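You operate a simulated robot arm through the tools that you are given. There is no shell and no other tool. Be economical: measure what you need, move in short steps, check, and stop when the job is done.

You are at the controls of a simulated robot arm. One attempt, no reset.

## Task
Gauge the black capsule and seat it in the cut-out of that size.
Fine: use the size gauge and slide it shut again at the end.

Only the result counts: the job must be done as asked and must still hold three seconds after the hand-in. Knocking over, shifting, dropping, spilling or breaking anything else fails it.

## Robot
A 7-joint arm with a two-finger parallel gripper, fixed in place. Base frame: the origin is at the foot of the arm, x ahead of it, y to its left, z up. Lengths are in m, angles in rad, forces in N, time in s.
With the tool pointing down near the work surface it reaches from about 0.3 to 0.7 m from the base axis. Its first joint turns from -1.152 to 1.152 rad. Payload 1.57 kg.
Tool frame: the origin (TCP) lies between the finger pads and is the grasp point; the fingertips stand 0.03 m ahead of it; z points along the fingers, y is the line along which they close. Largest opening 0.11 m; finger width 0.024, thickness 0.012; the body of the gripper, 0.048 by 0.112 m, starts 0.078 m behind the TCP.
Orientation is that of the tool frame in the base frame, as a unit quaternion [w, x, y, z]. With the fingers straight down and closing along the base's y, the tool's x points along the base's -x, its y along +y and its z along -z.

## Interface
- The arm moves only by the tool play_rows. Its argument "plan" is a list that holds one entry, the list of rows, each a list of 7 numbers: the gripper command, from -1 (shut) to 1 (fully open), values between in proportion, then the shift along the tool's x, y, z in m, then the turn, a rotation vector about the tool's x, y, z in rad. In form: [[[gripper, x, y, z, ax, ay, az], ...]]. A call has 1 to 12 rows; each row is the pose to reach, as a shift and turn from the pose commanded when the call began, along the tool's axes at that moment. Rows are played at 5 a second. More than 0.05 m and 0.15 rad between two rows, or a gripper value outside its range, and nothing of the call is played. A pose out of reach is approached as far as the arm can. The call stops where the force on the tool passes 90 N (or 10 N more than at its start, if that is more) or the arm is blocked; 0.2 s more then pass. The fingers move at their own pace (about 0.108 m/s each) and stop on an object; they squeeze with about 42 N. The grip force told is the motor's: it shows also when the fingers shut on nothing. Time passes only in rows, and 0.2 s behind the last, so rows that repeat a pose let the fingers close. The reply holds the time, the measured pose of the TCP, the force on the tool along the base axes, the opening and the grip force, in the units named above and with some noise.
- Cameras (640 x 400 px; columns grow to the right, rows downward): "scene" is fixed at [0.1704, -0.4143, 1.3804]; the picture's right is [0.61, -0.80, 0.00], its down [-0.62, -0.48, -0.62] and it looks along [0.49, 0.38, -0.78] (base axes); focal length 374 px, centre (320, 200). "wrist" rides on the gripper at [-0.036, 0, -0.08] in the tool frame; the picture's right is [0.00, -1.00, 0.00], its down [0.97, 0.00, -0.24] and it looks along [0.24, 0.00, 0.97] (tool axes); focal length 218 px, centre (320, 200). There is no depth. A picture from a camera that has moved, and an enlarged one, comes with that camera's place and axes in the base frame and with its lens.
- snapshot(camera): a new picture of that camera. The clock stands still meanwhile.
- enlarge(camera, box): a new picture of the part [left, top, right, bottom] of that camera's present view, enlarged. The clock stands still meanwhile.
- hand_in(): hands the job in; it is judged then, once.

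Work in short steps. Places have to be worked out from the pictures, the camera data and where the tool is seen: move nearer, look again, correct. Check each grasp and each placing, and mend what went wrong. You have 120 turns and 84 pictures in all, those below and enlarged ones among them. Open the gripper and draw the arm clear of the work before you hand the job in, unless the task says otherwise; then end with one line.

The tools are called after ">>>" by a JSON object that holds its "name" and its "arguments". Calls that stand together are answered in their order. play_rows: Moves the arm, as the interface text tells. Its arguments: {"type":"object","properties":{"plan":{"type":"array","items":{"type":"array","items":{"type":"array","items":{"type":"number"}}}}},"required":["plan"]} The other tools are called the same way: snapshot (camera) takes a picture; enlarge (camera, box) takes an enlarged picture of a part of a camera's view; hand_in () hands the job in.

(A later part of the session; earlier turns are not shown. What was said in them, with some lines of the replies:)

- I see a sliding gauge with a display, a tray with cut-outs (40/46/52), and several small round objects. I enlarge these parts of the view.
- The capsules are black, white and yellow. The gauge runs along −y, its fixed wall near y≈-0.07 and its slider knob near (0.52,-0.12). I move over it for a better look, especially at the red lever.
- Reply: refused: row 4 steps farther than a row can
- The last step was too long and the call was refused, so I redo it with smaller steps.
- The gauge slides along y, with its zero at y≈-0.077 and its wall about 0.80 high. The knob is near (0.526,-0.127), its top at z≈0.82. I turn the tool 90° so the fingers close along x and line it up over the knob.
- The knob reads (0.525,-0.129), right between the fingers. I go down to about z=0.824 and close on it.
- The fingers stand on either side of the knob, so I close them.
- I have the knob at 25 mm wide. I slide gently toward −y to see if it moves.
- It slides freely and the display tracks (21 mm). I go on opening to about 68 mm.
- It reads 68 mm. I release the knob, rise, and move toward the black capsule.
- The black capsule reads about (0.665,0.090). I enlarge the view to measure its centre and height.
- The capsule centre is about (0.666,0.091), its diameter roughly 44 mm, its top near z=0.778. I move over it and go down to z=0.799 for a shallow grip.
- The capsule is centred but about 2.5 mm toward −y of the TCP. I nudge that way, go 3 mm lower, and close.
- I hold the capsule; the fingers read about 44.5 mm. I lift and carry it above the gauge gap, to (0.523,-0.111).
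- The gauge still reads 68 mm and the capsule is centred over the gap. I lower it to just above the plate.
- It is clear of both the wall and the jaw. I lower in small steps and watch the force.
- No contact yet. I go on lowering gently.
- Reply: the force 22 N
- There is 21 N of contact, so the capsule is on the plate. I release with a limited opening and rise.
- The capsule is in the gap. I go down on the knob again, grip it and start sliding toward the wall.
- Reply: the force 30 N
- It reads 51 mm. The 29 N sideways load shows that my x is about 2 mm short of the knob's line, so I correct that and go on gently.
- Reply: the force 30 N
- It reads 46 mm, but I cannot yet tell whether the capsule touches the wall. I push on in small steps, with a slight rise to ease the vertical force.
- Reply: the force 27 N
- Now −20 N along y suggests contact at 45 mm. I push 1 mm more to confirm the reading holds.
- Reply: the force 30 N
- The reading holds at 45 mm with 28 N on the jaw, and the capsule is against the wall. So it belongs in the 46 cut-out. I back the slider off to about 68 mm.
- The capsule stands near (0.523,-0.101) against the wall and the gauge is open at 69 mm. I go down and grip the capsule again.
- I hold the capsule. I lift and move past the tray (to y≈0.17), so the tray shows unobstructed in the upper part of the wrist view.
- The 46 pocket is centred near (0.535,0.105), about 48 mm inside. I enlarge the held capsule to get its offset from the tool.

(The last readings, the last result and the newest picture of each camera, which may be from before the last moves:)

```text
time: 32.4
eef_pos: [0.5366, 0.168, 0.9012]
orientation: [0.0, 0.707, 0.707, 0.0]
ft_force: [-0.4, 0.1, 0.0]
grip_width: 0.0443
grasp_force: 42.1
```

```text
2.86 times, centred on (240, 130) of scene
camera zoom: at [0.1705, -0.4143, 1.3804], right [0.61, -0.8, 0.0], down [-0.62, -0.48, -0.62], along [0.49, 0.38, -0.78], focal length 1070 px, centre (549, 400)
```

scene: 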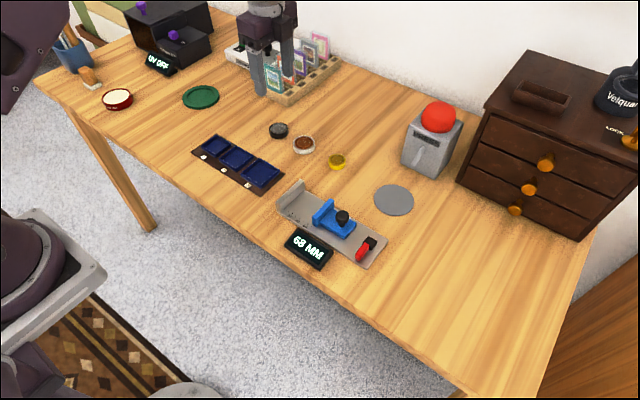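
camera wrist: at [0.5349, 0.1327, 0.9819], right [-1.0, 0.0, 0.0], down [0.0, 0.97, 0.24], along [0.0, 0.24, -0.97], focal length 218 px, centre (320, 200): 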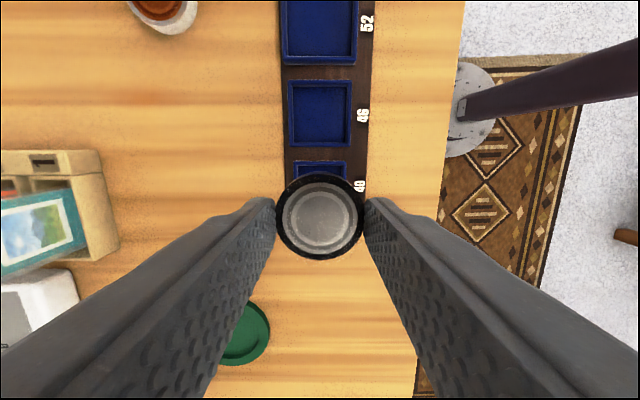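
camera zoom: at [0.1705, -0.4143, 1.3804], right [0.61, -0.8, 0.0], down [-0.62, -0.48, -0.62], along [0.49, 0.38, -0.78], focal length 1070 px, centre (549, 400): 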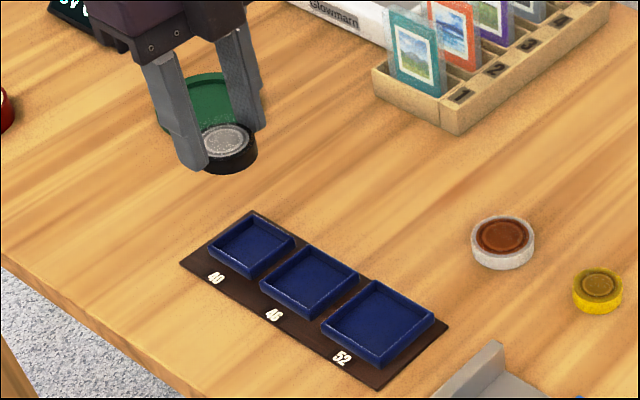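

The capsule sits about 1 mm toward −y of the TCP. I shift −0.062 in y and lower to a little above the rim.

>>> {"name": "play_rows", "arguments": {"plan": [[[-1, -0.03, 0, 0, 0, 0, 0], [-1, -0.062, 0, 0, 0, 0, 0], [-1, -0.062, 0, 0.03, 0, 0, 0], [-1, -0.062, 0, 0.06, 0, 0, 0], [-1, -0.062, 0, 0.076, 0, 0, 0], [-1, -0.062, 0, 0.076, 0, 0, 0]]]}}

>>> {"name": "snapshot", "arguments": {"camera": "wrist"}}

>>> {"name": "enlarge", "arguments": {"camera": "scene", "box": [190, 110, 290, 190]}}

```text
time: 33.8
eef_pos: [0.5346, 0.1071, 0.8247]
orientation: [0.0, 0.707, 0.707, 0.0]
ft_force: [-0.4, 0.4, 0.5]
grip_width: 0.044
grasp_force: 41.9
```

```text
39 pictures are left
camera wrist: at [0.5351, 0.0712, 0.9059], right [-1.0, 0.0, 0.0], down [0.0, 0.97, 0.24], along [0.0, 0.24, -0.97], focal length 218 px, centre (320, 200)
```

wrist: 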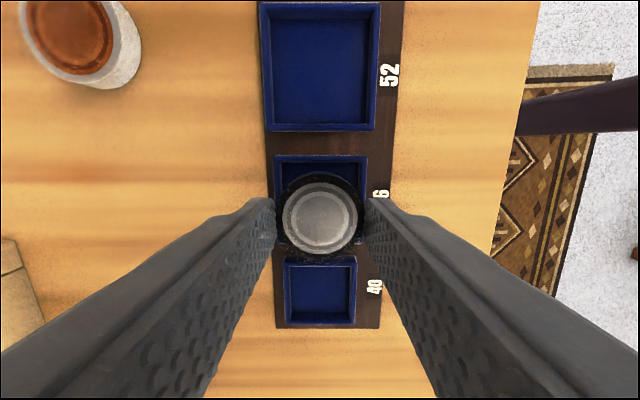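

```text
5.00 times, centred on (240, 150) of scene
camera zoom: at [0.1704, -0.4143, 1.3804], right [0.61, -0.8, 0.0], down [-0.62, -0.48, -0.62], along [0.49, 0.38, -0.78], focal length 1872 px, centre (720, 450)
```

zoom: 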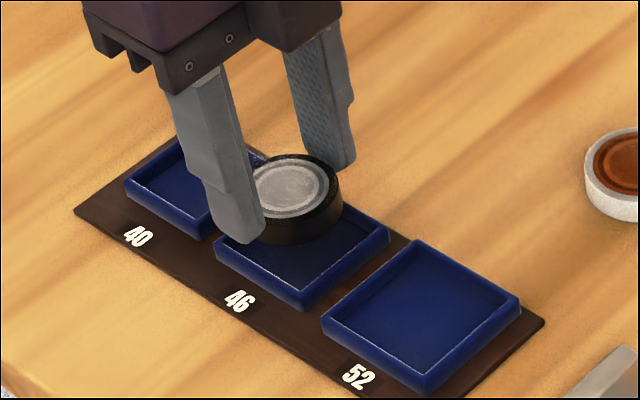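

Alignment looks right to within about 1 mm. I shift −1 mm in y and lower to just at the rim.

>>> {"name": "play_rows", "arguments": {"plan": [[[-1, -0.001, 0, 0.005, 0, 0, 0], [-1, -0.001, 0, 0.01, 0, 0, 0], [-1, -0.001, 0, 0.01, 0, 0, 0]]]}}

>>> {"name": "enlarge", "arguments": {"camera": "wrist", "box": [250, 130, 390, 270]}}

>>> {"name": "enlarge", "arguments": {"camera": "scene", "box": [190, 110, 290, 190]}}

```text
time: 34.6
eef_pos: [0.5358, 0.1067, 0.8162]
orientation: [0.0, 0.707, 0.707, 0.0]
ft_force: [0.0, -0.6, -0.2]
grip_width: 0.0441
grasp_force: 42.2
```

```text
2.86 times, centred on (320, 200) of wrist
camera zoom: at [0.5352, 0.0706, 0.8961], right [-1.0, 0.0, 0.0], down [0.0, 0.97, 0.24], along [0.0, 0.24, -0.97], focal length 624 px, centre (320, 200)
```

zoom: 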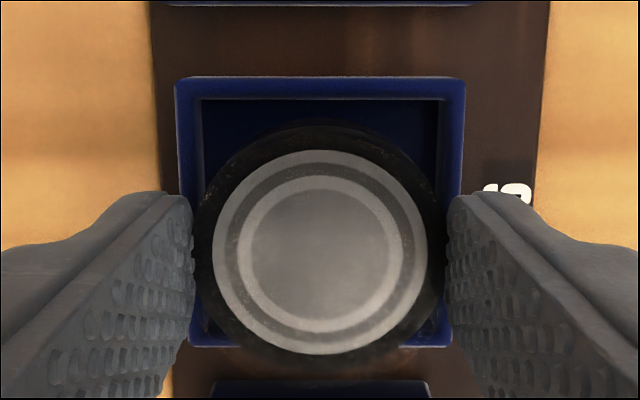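

```text
5.00 times, centred on (240, 150) of scene
camera zoom: at [0.1705, -0.4143, 1.3804], right [0.61, -0.8, 0.0], down [-0.62, -0.48, -0.62], along [0.49, 0.38, -0.78], focal length 1872 px, centre (720, 450)
```

zoom: 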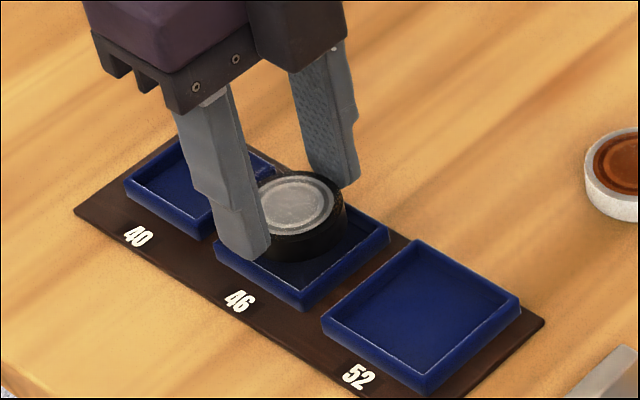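

The offset is within 1 mm. I lower further in small steps and watch for contact.

>>> {"name": "play_rows", "arguments": {"plan": [[[-1, -0.0006, 0, 0.002, 0, 0, 0], [-1, -0.0006, 0, 0.004, 0, 0, 0], [-1, -0.0006, 0, 0.004, 0, 0, 0]]]}}

>>> {"name": "enlarge", "arguments": {"camera": "scene", "box": [210, 120, 270, 180]}}

```text
time: 35.4
eef_pos: [0.5362, 0.1052, 0.8117]
orientation: [0.0, 0.707, 0.707, -0.001]
ft_force: [-0.2, 0.0, 0.3]
grip_width: 0.0441
grasp_force: 42.3
```

```text
6.67 times, centred on (240, 150) of scene
camera zoom: at [0.1705, -0.4143, 1.3804], right [0.61, -0.8, 0.0], down [-0.62, -0.48, -0.62], along [0.49, 0.38, -0.78], focal length 2496 px, centre (853, 533)
```

zoom: 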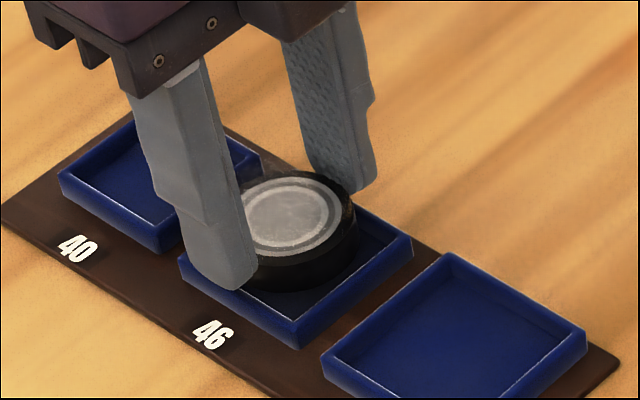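

>>> {"name": "play_rows", "arguments": {"plan": [[[-1, 0, 0, 0.0015, 0, 0, 0], [-1, 0, 0, 0.003, 0, 0, 0], [-1, 0, 0, 0.003, 0, 0, 0]]]}}

>>> {"name": "enlarge", "arguments": {"camera": "scene", "box": [210, 120, 270, 180]}}

>>> {"name": "enlarge", "arguments": {"camera": "wrist", "box": [250, 130, 390, 270]}}

```text
time: 36.2
eef_pos: [0.5355, 0.1056, 0.8092]
orientation: [0.0, 0.707, 0.707, 0.0]
ft_force: [1.0, 0.2, -0.3]
grip_width: 0.044
grasp_force: 41.7
```

```text
6.67 times, centred on (240, 150) of scene
camera zoom: at [0.1705, -0.4143, 1.3804], right [0.61, -0.8, 0.0], down [-0.62, -0.48, -0.62], along [0.49, 0.38, -0.78], focal length 2496 px, centre (853, 533)
```

zoom: 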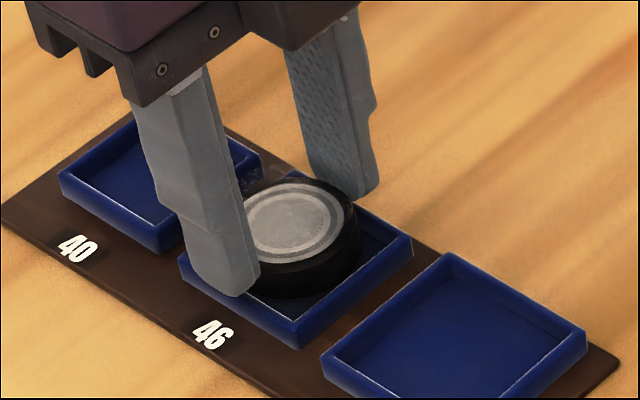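

```text
2.86 times, centred on (320, 200) of wrist
camera zoom: at [0.5352, 0.0698, 0.8889], right [-1.0, 0.0, 0.0], down [0.0, 0.97, 0.24], along [0.0, 0.24, -0.97], focal length 624 px, centre (320, 200)
```

zoom: 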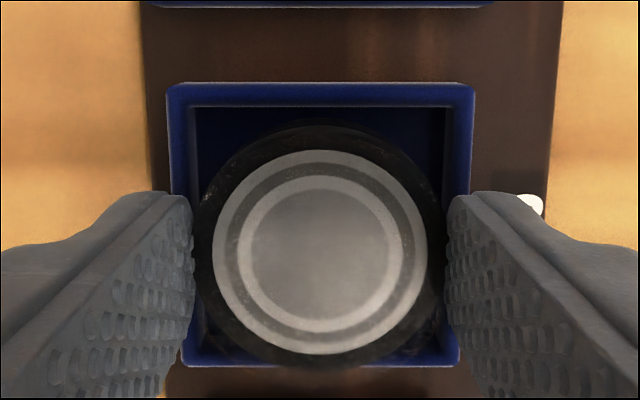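

>>> {"name": "play_rows", "arguments": {"plan": [[[-1, -0.0005, 0, 0.0015, 0, 0, 0], [-1, -0.0005, 0, 0.003, 0, 0, 0], [-1, -0.0005, 0, 0.003, 0, 0, 0]]]}}

>>> {"name": "enlarge", "arguments": {"camera": "scene", "box": [210, 120, 270, 180]}}

```text
time: 37.0
eef_pos: [0.5359, 0.105, 0.8058]
orientation: [0.0, 0.707, 0.707, -0.001]
ft_force: [-0.6, 0.1, 0.0]
grip_width: 0.0444
grasp_force: 41.8
```

```text
6.67 times, centred on (240, 150) of scene
camera zoom: at [0.1705, -0.4143, 1.3804], right [0.61, -0.8, 0.0], down [-0.62, -0.48, -0.62], along [0.49, 0.38, -0.78], focal length 2496 px, centre (853, 533)
```

zoom: 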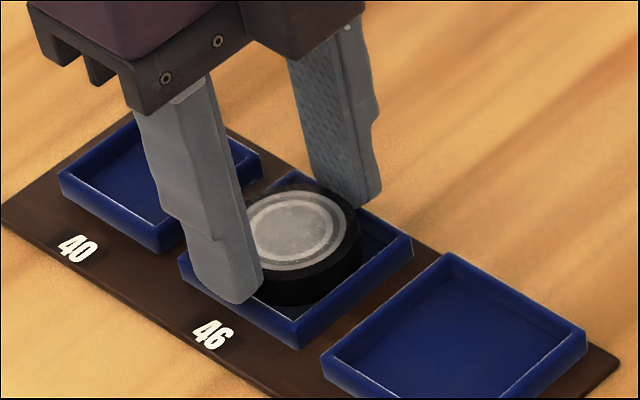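

No contact yet and the capsule is entering the pocket cleanly. I go down 2 mm more.

>>> {"name": "play_rows", "arguments": {"plan": [[[-1, 0, 0, 0.001, 0, 0, 0], [-1, 0, 0, 0.002, 0, 0, 0], [-1, 0, 0, 0.002, 0, 0, 0]]]}}

```text
time: 37.8
eef_pos: [0.5374, 0.1039, 0.8035]
orientation: [0.0, 0.707, 0.707, 0.001]
ft_force: [-3.7, 0.3, 20.1]
grip_width: 0.0443
grasp_force: 41.9
```

There is 20 N of contact at z=0.8035. I look at whether this is the pocket floor or the rim.

>>> {"name": "enlarge", "arguments": {"camera": "wrist", "box": [250, 130, 390, 270]}}

>>> {"name": "enlarge", "arguments": {"camera": "scene", "box": [210, 120, 270, 180]}}

```text
2.86 times, centred on (320, 200) of wrist
camera zoom: at [0.5351, 0.0692, 0.8846], right [-1.0, 0.0, 0.0], down [0.0, 0.97, 0.24], along [0.0, 0.24, -0.97], focal length 624 px, centre (320, 200)
```

zoom: 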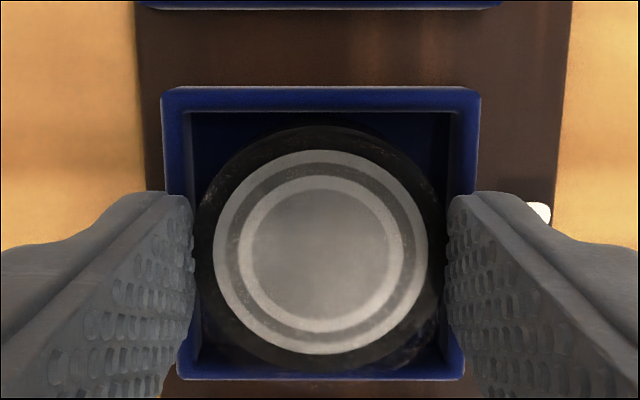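

```text
6.67 times, centred on (240, 150) of scene
camera zoom: at [0.17, -0.4144, 1.3805], right [0.61, -0.8, 0.0], down [-0.62, -0.48, -0.62], along [0.49, 0.38, -0.78], focal length 2496 px, centre (853, 533)
```

zoom: 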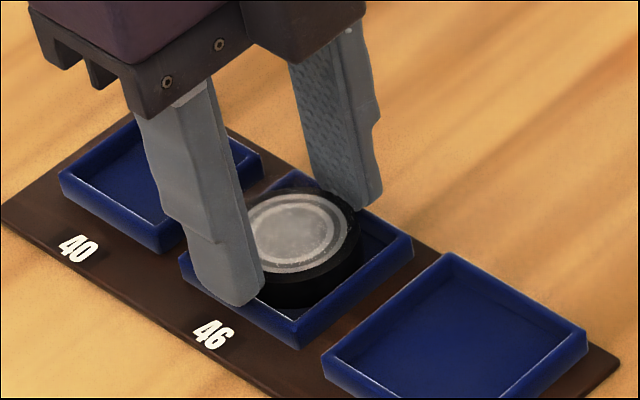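

The capsule is well inside the pocket's edges. I rise 2 mm to unload, open gently, then withdraw.

>>> {"name": "play_rows", "arguments": {"plan": [[[-1, 0, 0, -0.002, 0, 0, 0], [-1, 0, 0, -0.0025, 0, 0, 0], [0.1, 0, 0, -0.0025, 0, 0, 0], [0.1, 0, 0, -0.0025, 0, 0, 0], [0.1, 0, 0, -0.03, 0, 0, 0], [0.1, 0, 0, -0.06, 0, 0, 0], [0.1, 0.03, 0, -0.09, 0, 0, 0], [0.1, 0.06, 0, -0.09, 0, 0, 0], [0.1, 0.06, 0, -0.09, 0, 0, 0]]]}}

>>> {"name": "enlarge", "arguments": {"camera": "wrist", "box": [230, 0, 410, 200]}}

>>> {"name": "enlarge", "arguments": {"camera": "scene", "box": [190, 110, 290, 200]}}

```text
time: 39.8
eef_pos: [0.5369, 0.1662, 0.895]
orientation: [0.0, 0.707, 0.707, 0.0]
ft_force: [1.1, -0.4, -0.7]
grip_width: 0.0608
grasp_force: 0.0
```

```text
2.00 times, centred on (320, 100) of wrist
camera zoom: at [0.5357, 0.1301, 0.9748], right [-1.0, 0.0, 0.0], down [0.0, 0.97, 0.24], along [0.0, 0.24, -0.97], focal length 436 px, centre (320, 400)
```

zoom: 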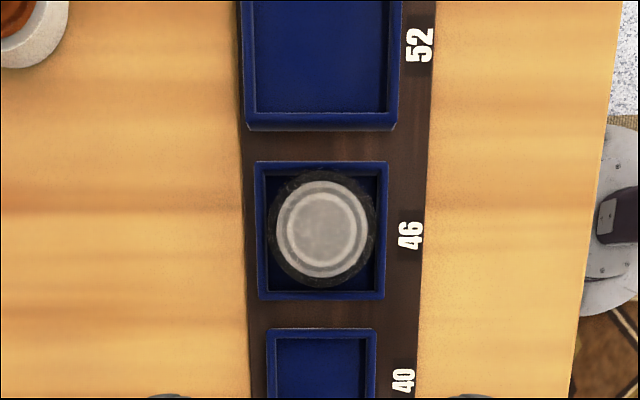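

```text
4.44 times, centred on (240, 155) of scene
camera zoom: at [0.1705, -0.4143, 1.3804], right [0.61, -0.8, 0.0], down [-0.62, -0.48, -0.62], along [0.49, 0.38, -0.78], focal length 1664 px, centre (676, 400)
```

zoom: 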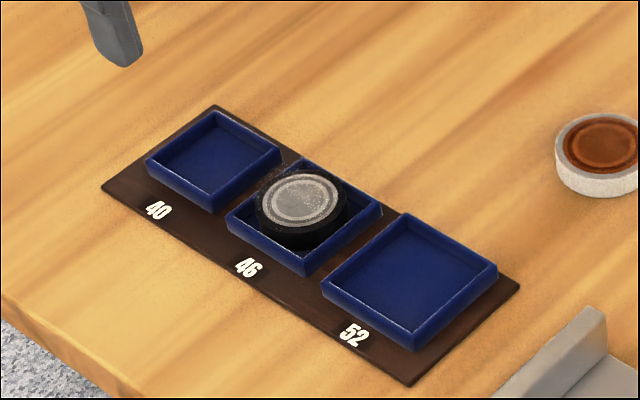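

It appears to be in the pocket. I enlarge further to check it lies flat.

>>> {"name": "enlarge", "arguments": {"camera": "scene", "box": [220, 135, 285, 185]}}

>>> {"name": "enlarge", "arguments": {"camera": "wrist", "box": [280, 70, 360, 160]}}

```text
8.00 times, centred on (252, 160) of scene
camera zoom: at [0.1705, -0.4143, 1.3804], right [0.61, -0.8, 0.0], down [-0.62, -0.48, -0.62], along [0.49, 0.38, -0.78], focal length 2995 px, centre (860, 520)
```

zoom: 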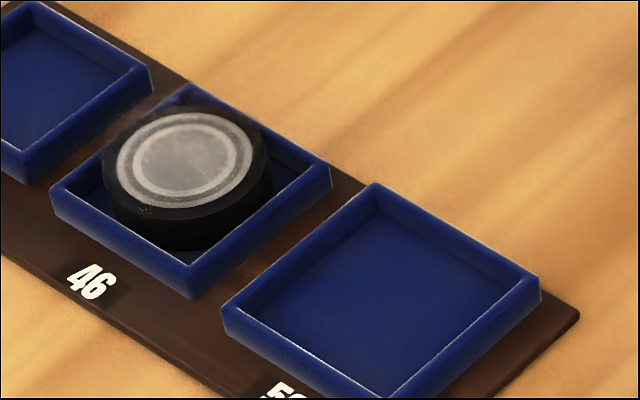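

```text
4.44 times, centred on (320, 115) of wrist
camera zoom: at [0.5357, 0.1301, 0.9748], right [-1.0, 0.0, 0.0], down [0.0, 0.97, 0.24], along [0.0, 0.24, -0.97], focal length 970 px, centre (320, 578)
```

zoom: 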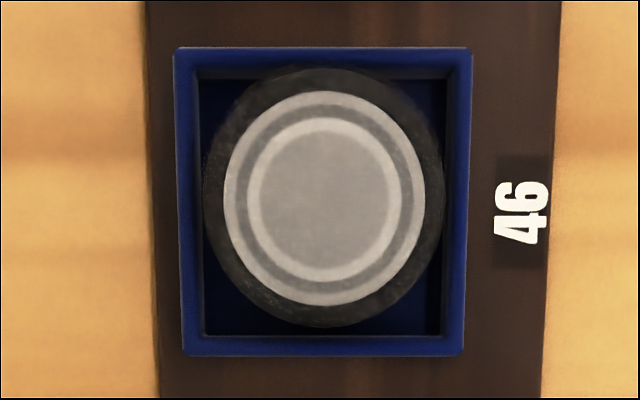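

The capsule lies flat in the 46 pocket. Now I go back to the gauge's knob at (0.5255,-0.195).

>>> {"name": "play_rows", "arguments": {"plan": [[[0, -0.035, -0.001, 0, 0, 0, 0], [0, -0.07, -0.002, 0, 0, 0, 0], [0, -0.105, -0.003, 0, 0, 0, 0], [0, -0.14, -0.004, 0, 0, 0, 0], [0, -0.175, -0.005, 0, 0, 0, 0], [0, -0.21, -0.006, 0, 0, 0, 0], [0, -0.245, -0.007, 0, 0, 0, 0], [0, -0.28, -0.008, 0, 0, 0, 0], [0, -0.315, -0.009, 0, 0, 0, 0], [0, -0.345, -0.01, 0, 0, 0, 0], [0, -0.361, -0.01, 0, 0, 0, 0], [0, -0.361, -0.01, 0, 0, 0, 0]]]}}

>>> {"name": "snapshot", "arguments": {"camera": "wrist"}}

```text
time: 42.4
eef_pos: [0.5261, -0.1972, 0.8938]
orientation: [-0.001, 0.707, 0.707, 0.0]
ft_force: [-0.5, 0.1, -0.7]
grip_width: 0.055
grasp_force: 0.1
```

```text
25 pictures are left
camera wrist: at [0.525, -0.2323, 0.9736], right [-1.0, 0.0, 0.0], down [0.0, 0.97, 0.24], along [0.0, 0.24, -0.97], focal length 218 px, centre (320, 200)
```

wrist: 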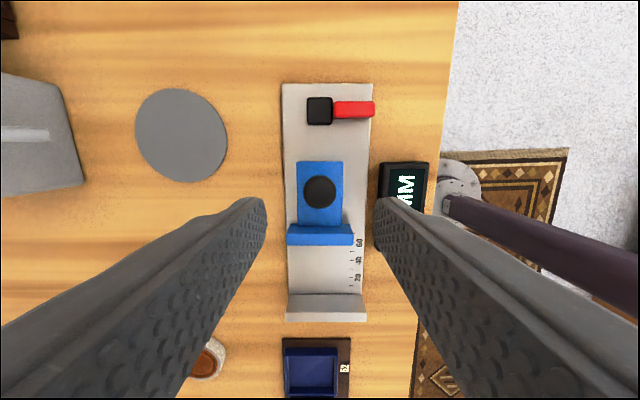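

The knob lies on the finger line. I go down, grip it, and slide about 60 mm toward shut.

>>> {"name": "play_rows", "arguments": {"plan": [[[0, -0.001, 0, 0.035, 0, 0, 0], [0, -0.001, 0, 0.069, 0, 0, 0], [-1, -0.001, 0, 0.069, 0, 0, 0], [-1, -0.001, 0, 0.069, 0, 0, 0], [-1, -0.001, 0, 0.069, 0, 0, 0], [-1, 0.008, 0, 0.069, 0, 0, 0], [-1, 0.018, 0, 0.069, 0, 0, 0], [-1, 0.028, 0, 0.069, 0, 0, 0], [-1, 0.038, 0, 0.069, 0, 0, 0], [-1, 0.048, 0, 0.069, 0, 0, 0], [-1, 0.058, 0, 0.069, 0, 0, 0], [-1, 0.063, 0, 0.069, 0, 0, 0]]]}}

>>> {"name": "enlarge", "arguments": {"camera": "scene", "box": [260, 150, 400, 270]}}

```text
time: 45.0
eef_pos: [0.5261, -0.133, 0.8244]
orientation: [-0.001, 0.707, 0.707, 0.0]
ft_force: [-8.9, -1.3, -30.1]
grip_width: 0.0255
grasp_force: 36.7
```

```text
3.33 times, centred on (330, 210) of scene
camera zoom: at [0.1707, -0.4144, 1.3803], right [0.61, -0.8, 0.0], down [-0.62, -0.48, -0.62], along [0.49, 0.38, -0.78], focal length 1248 px, centre (287, 167)
```

zoom: 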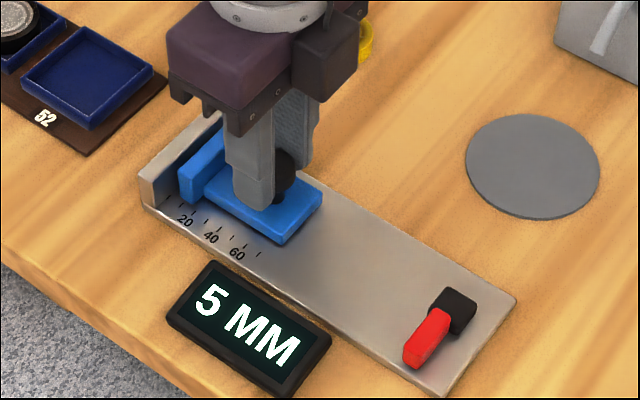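

It reads 5 mm with a slight upward pull. I ease down 1 mm and close the rest.

>>> {"name": "play_rows", "arguments": {"plan": [[[-1, 0.001, 0, 0.001, 0, 0, 0], [-1, 0.0025, 0, 0.001, 0, 0, 0], [-1, 0.004, 0, 0.001, 0, 0, 0], [-1, 0.0055, 0, 0.001, 0, 0, 0], [-1, 0.0055, 0, 0.001, 0, 0, 0]]]}}

>>> {"name": "enlarge", "arguments": {"camera": "scene", "box": [260, 150, 400, 270]}}

```text
time: 46.2
eef_pos: [0.5257, -0.1276, 0.8234]
orientation: [0.001, 0.707, 0.707, 0.001]
ft_force: [-16.8, -0.9, 7.1]
grip_width: 0.0252
grasp_force: 36.6
```

```text
3.33 times, centred on (330, 210) of scene
camera zoom: at [0.17, -0.4143, 1.3805], right [0.61, -0.8, 0.0], down [-0.62, -0.48, -0.62], along [0.49, 0.38, -0.78], focal length 1248 px, centre (287, 167)
```

zoom: 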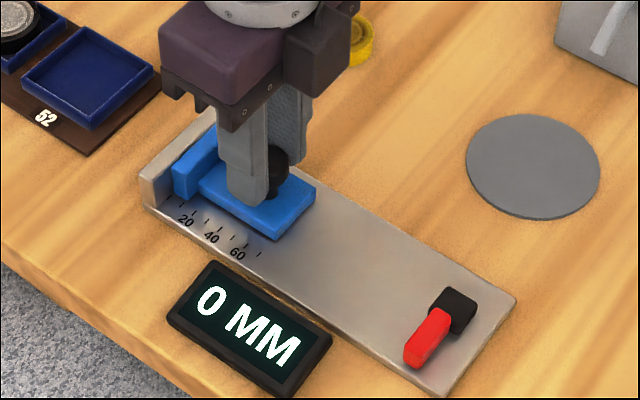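

It reads 0 mm. I add a tiny push to be sure it is fully shut, then release and rise.

>>> {"name": "play_rows", "arguments": {"plan": [[[-1, 0.0008, -0.0007, 0, 0, 0, 0], [-1, 0.0008, -0.0007, 0, 0, 0, 0], [0, 0, -0.0007, 0, 0, 0, 0], [0, 0, -0.0007, 0, 0, 0, 0], [0, 0, 0, -0.03, 0, 0, 0], [0, 0, 0, -0.07, 0, 0, 0], [0, 0, 0, -0.11, 0, 0, 0], [0, 0, 0, -0.15, 0, 0, 0], [0.5, -0.02, -0.04, -0.15, 0, 0, 0], [1, -0.02, -0.08, -0.15, 0, 0, 0], [1, -0.02, -0.08, -0.15, 0, 0, 0]]]}}

>>> {"name": "snapshot", "arguments": {"camera": "scene"}}

>>> {"name": "enlarge", "arguments": {"camera": "scene", "box": [190, 110, 400, 275]}}

```text
time: 48.6
eef_pos: [0.4458, -0.1491, 0.974]
orientation: [-0.001, 0.707, 0.707, 0.0]
ft_force: [-0.3, -0.2, 0.4]
grip_width: 0.1103
grasp_force: 0.1
```

```text
22 pictures are left
```

scene: 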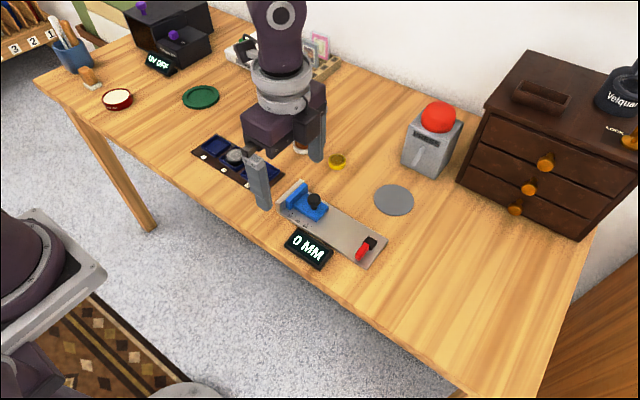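

```text
2.42 times, centred on (295, 192) of scene
camera zoom: at [0.1704, -0.4143, 1.3804], right [0.61, -0.8, 0.0], down [-0.62, -0.48, -0.62], along [0.49, 0.38, -0.78], focal length 908 px, centre (381, 218)
```

zoom: 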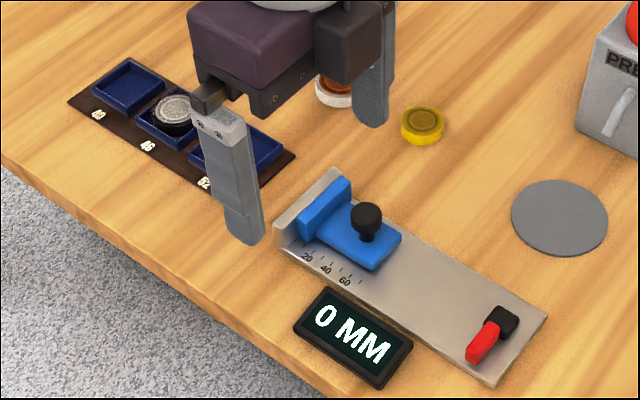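

The gauge is shut at 0 mm, the capsule sits in the 46 pocket, everything else is in place, and the arm is clear with the gripper open. I hand in.

>>> {"name": "hand_in", "arguments": {}}

```text
The job is handed in.
```

The black capsule measured 45 mm on the gauge and now lies flat in the 46 cut-out, the only one of the three (40, 46, 52) near that size. The gauge is slid shut and reads 0 mm.
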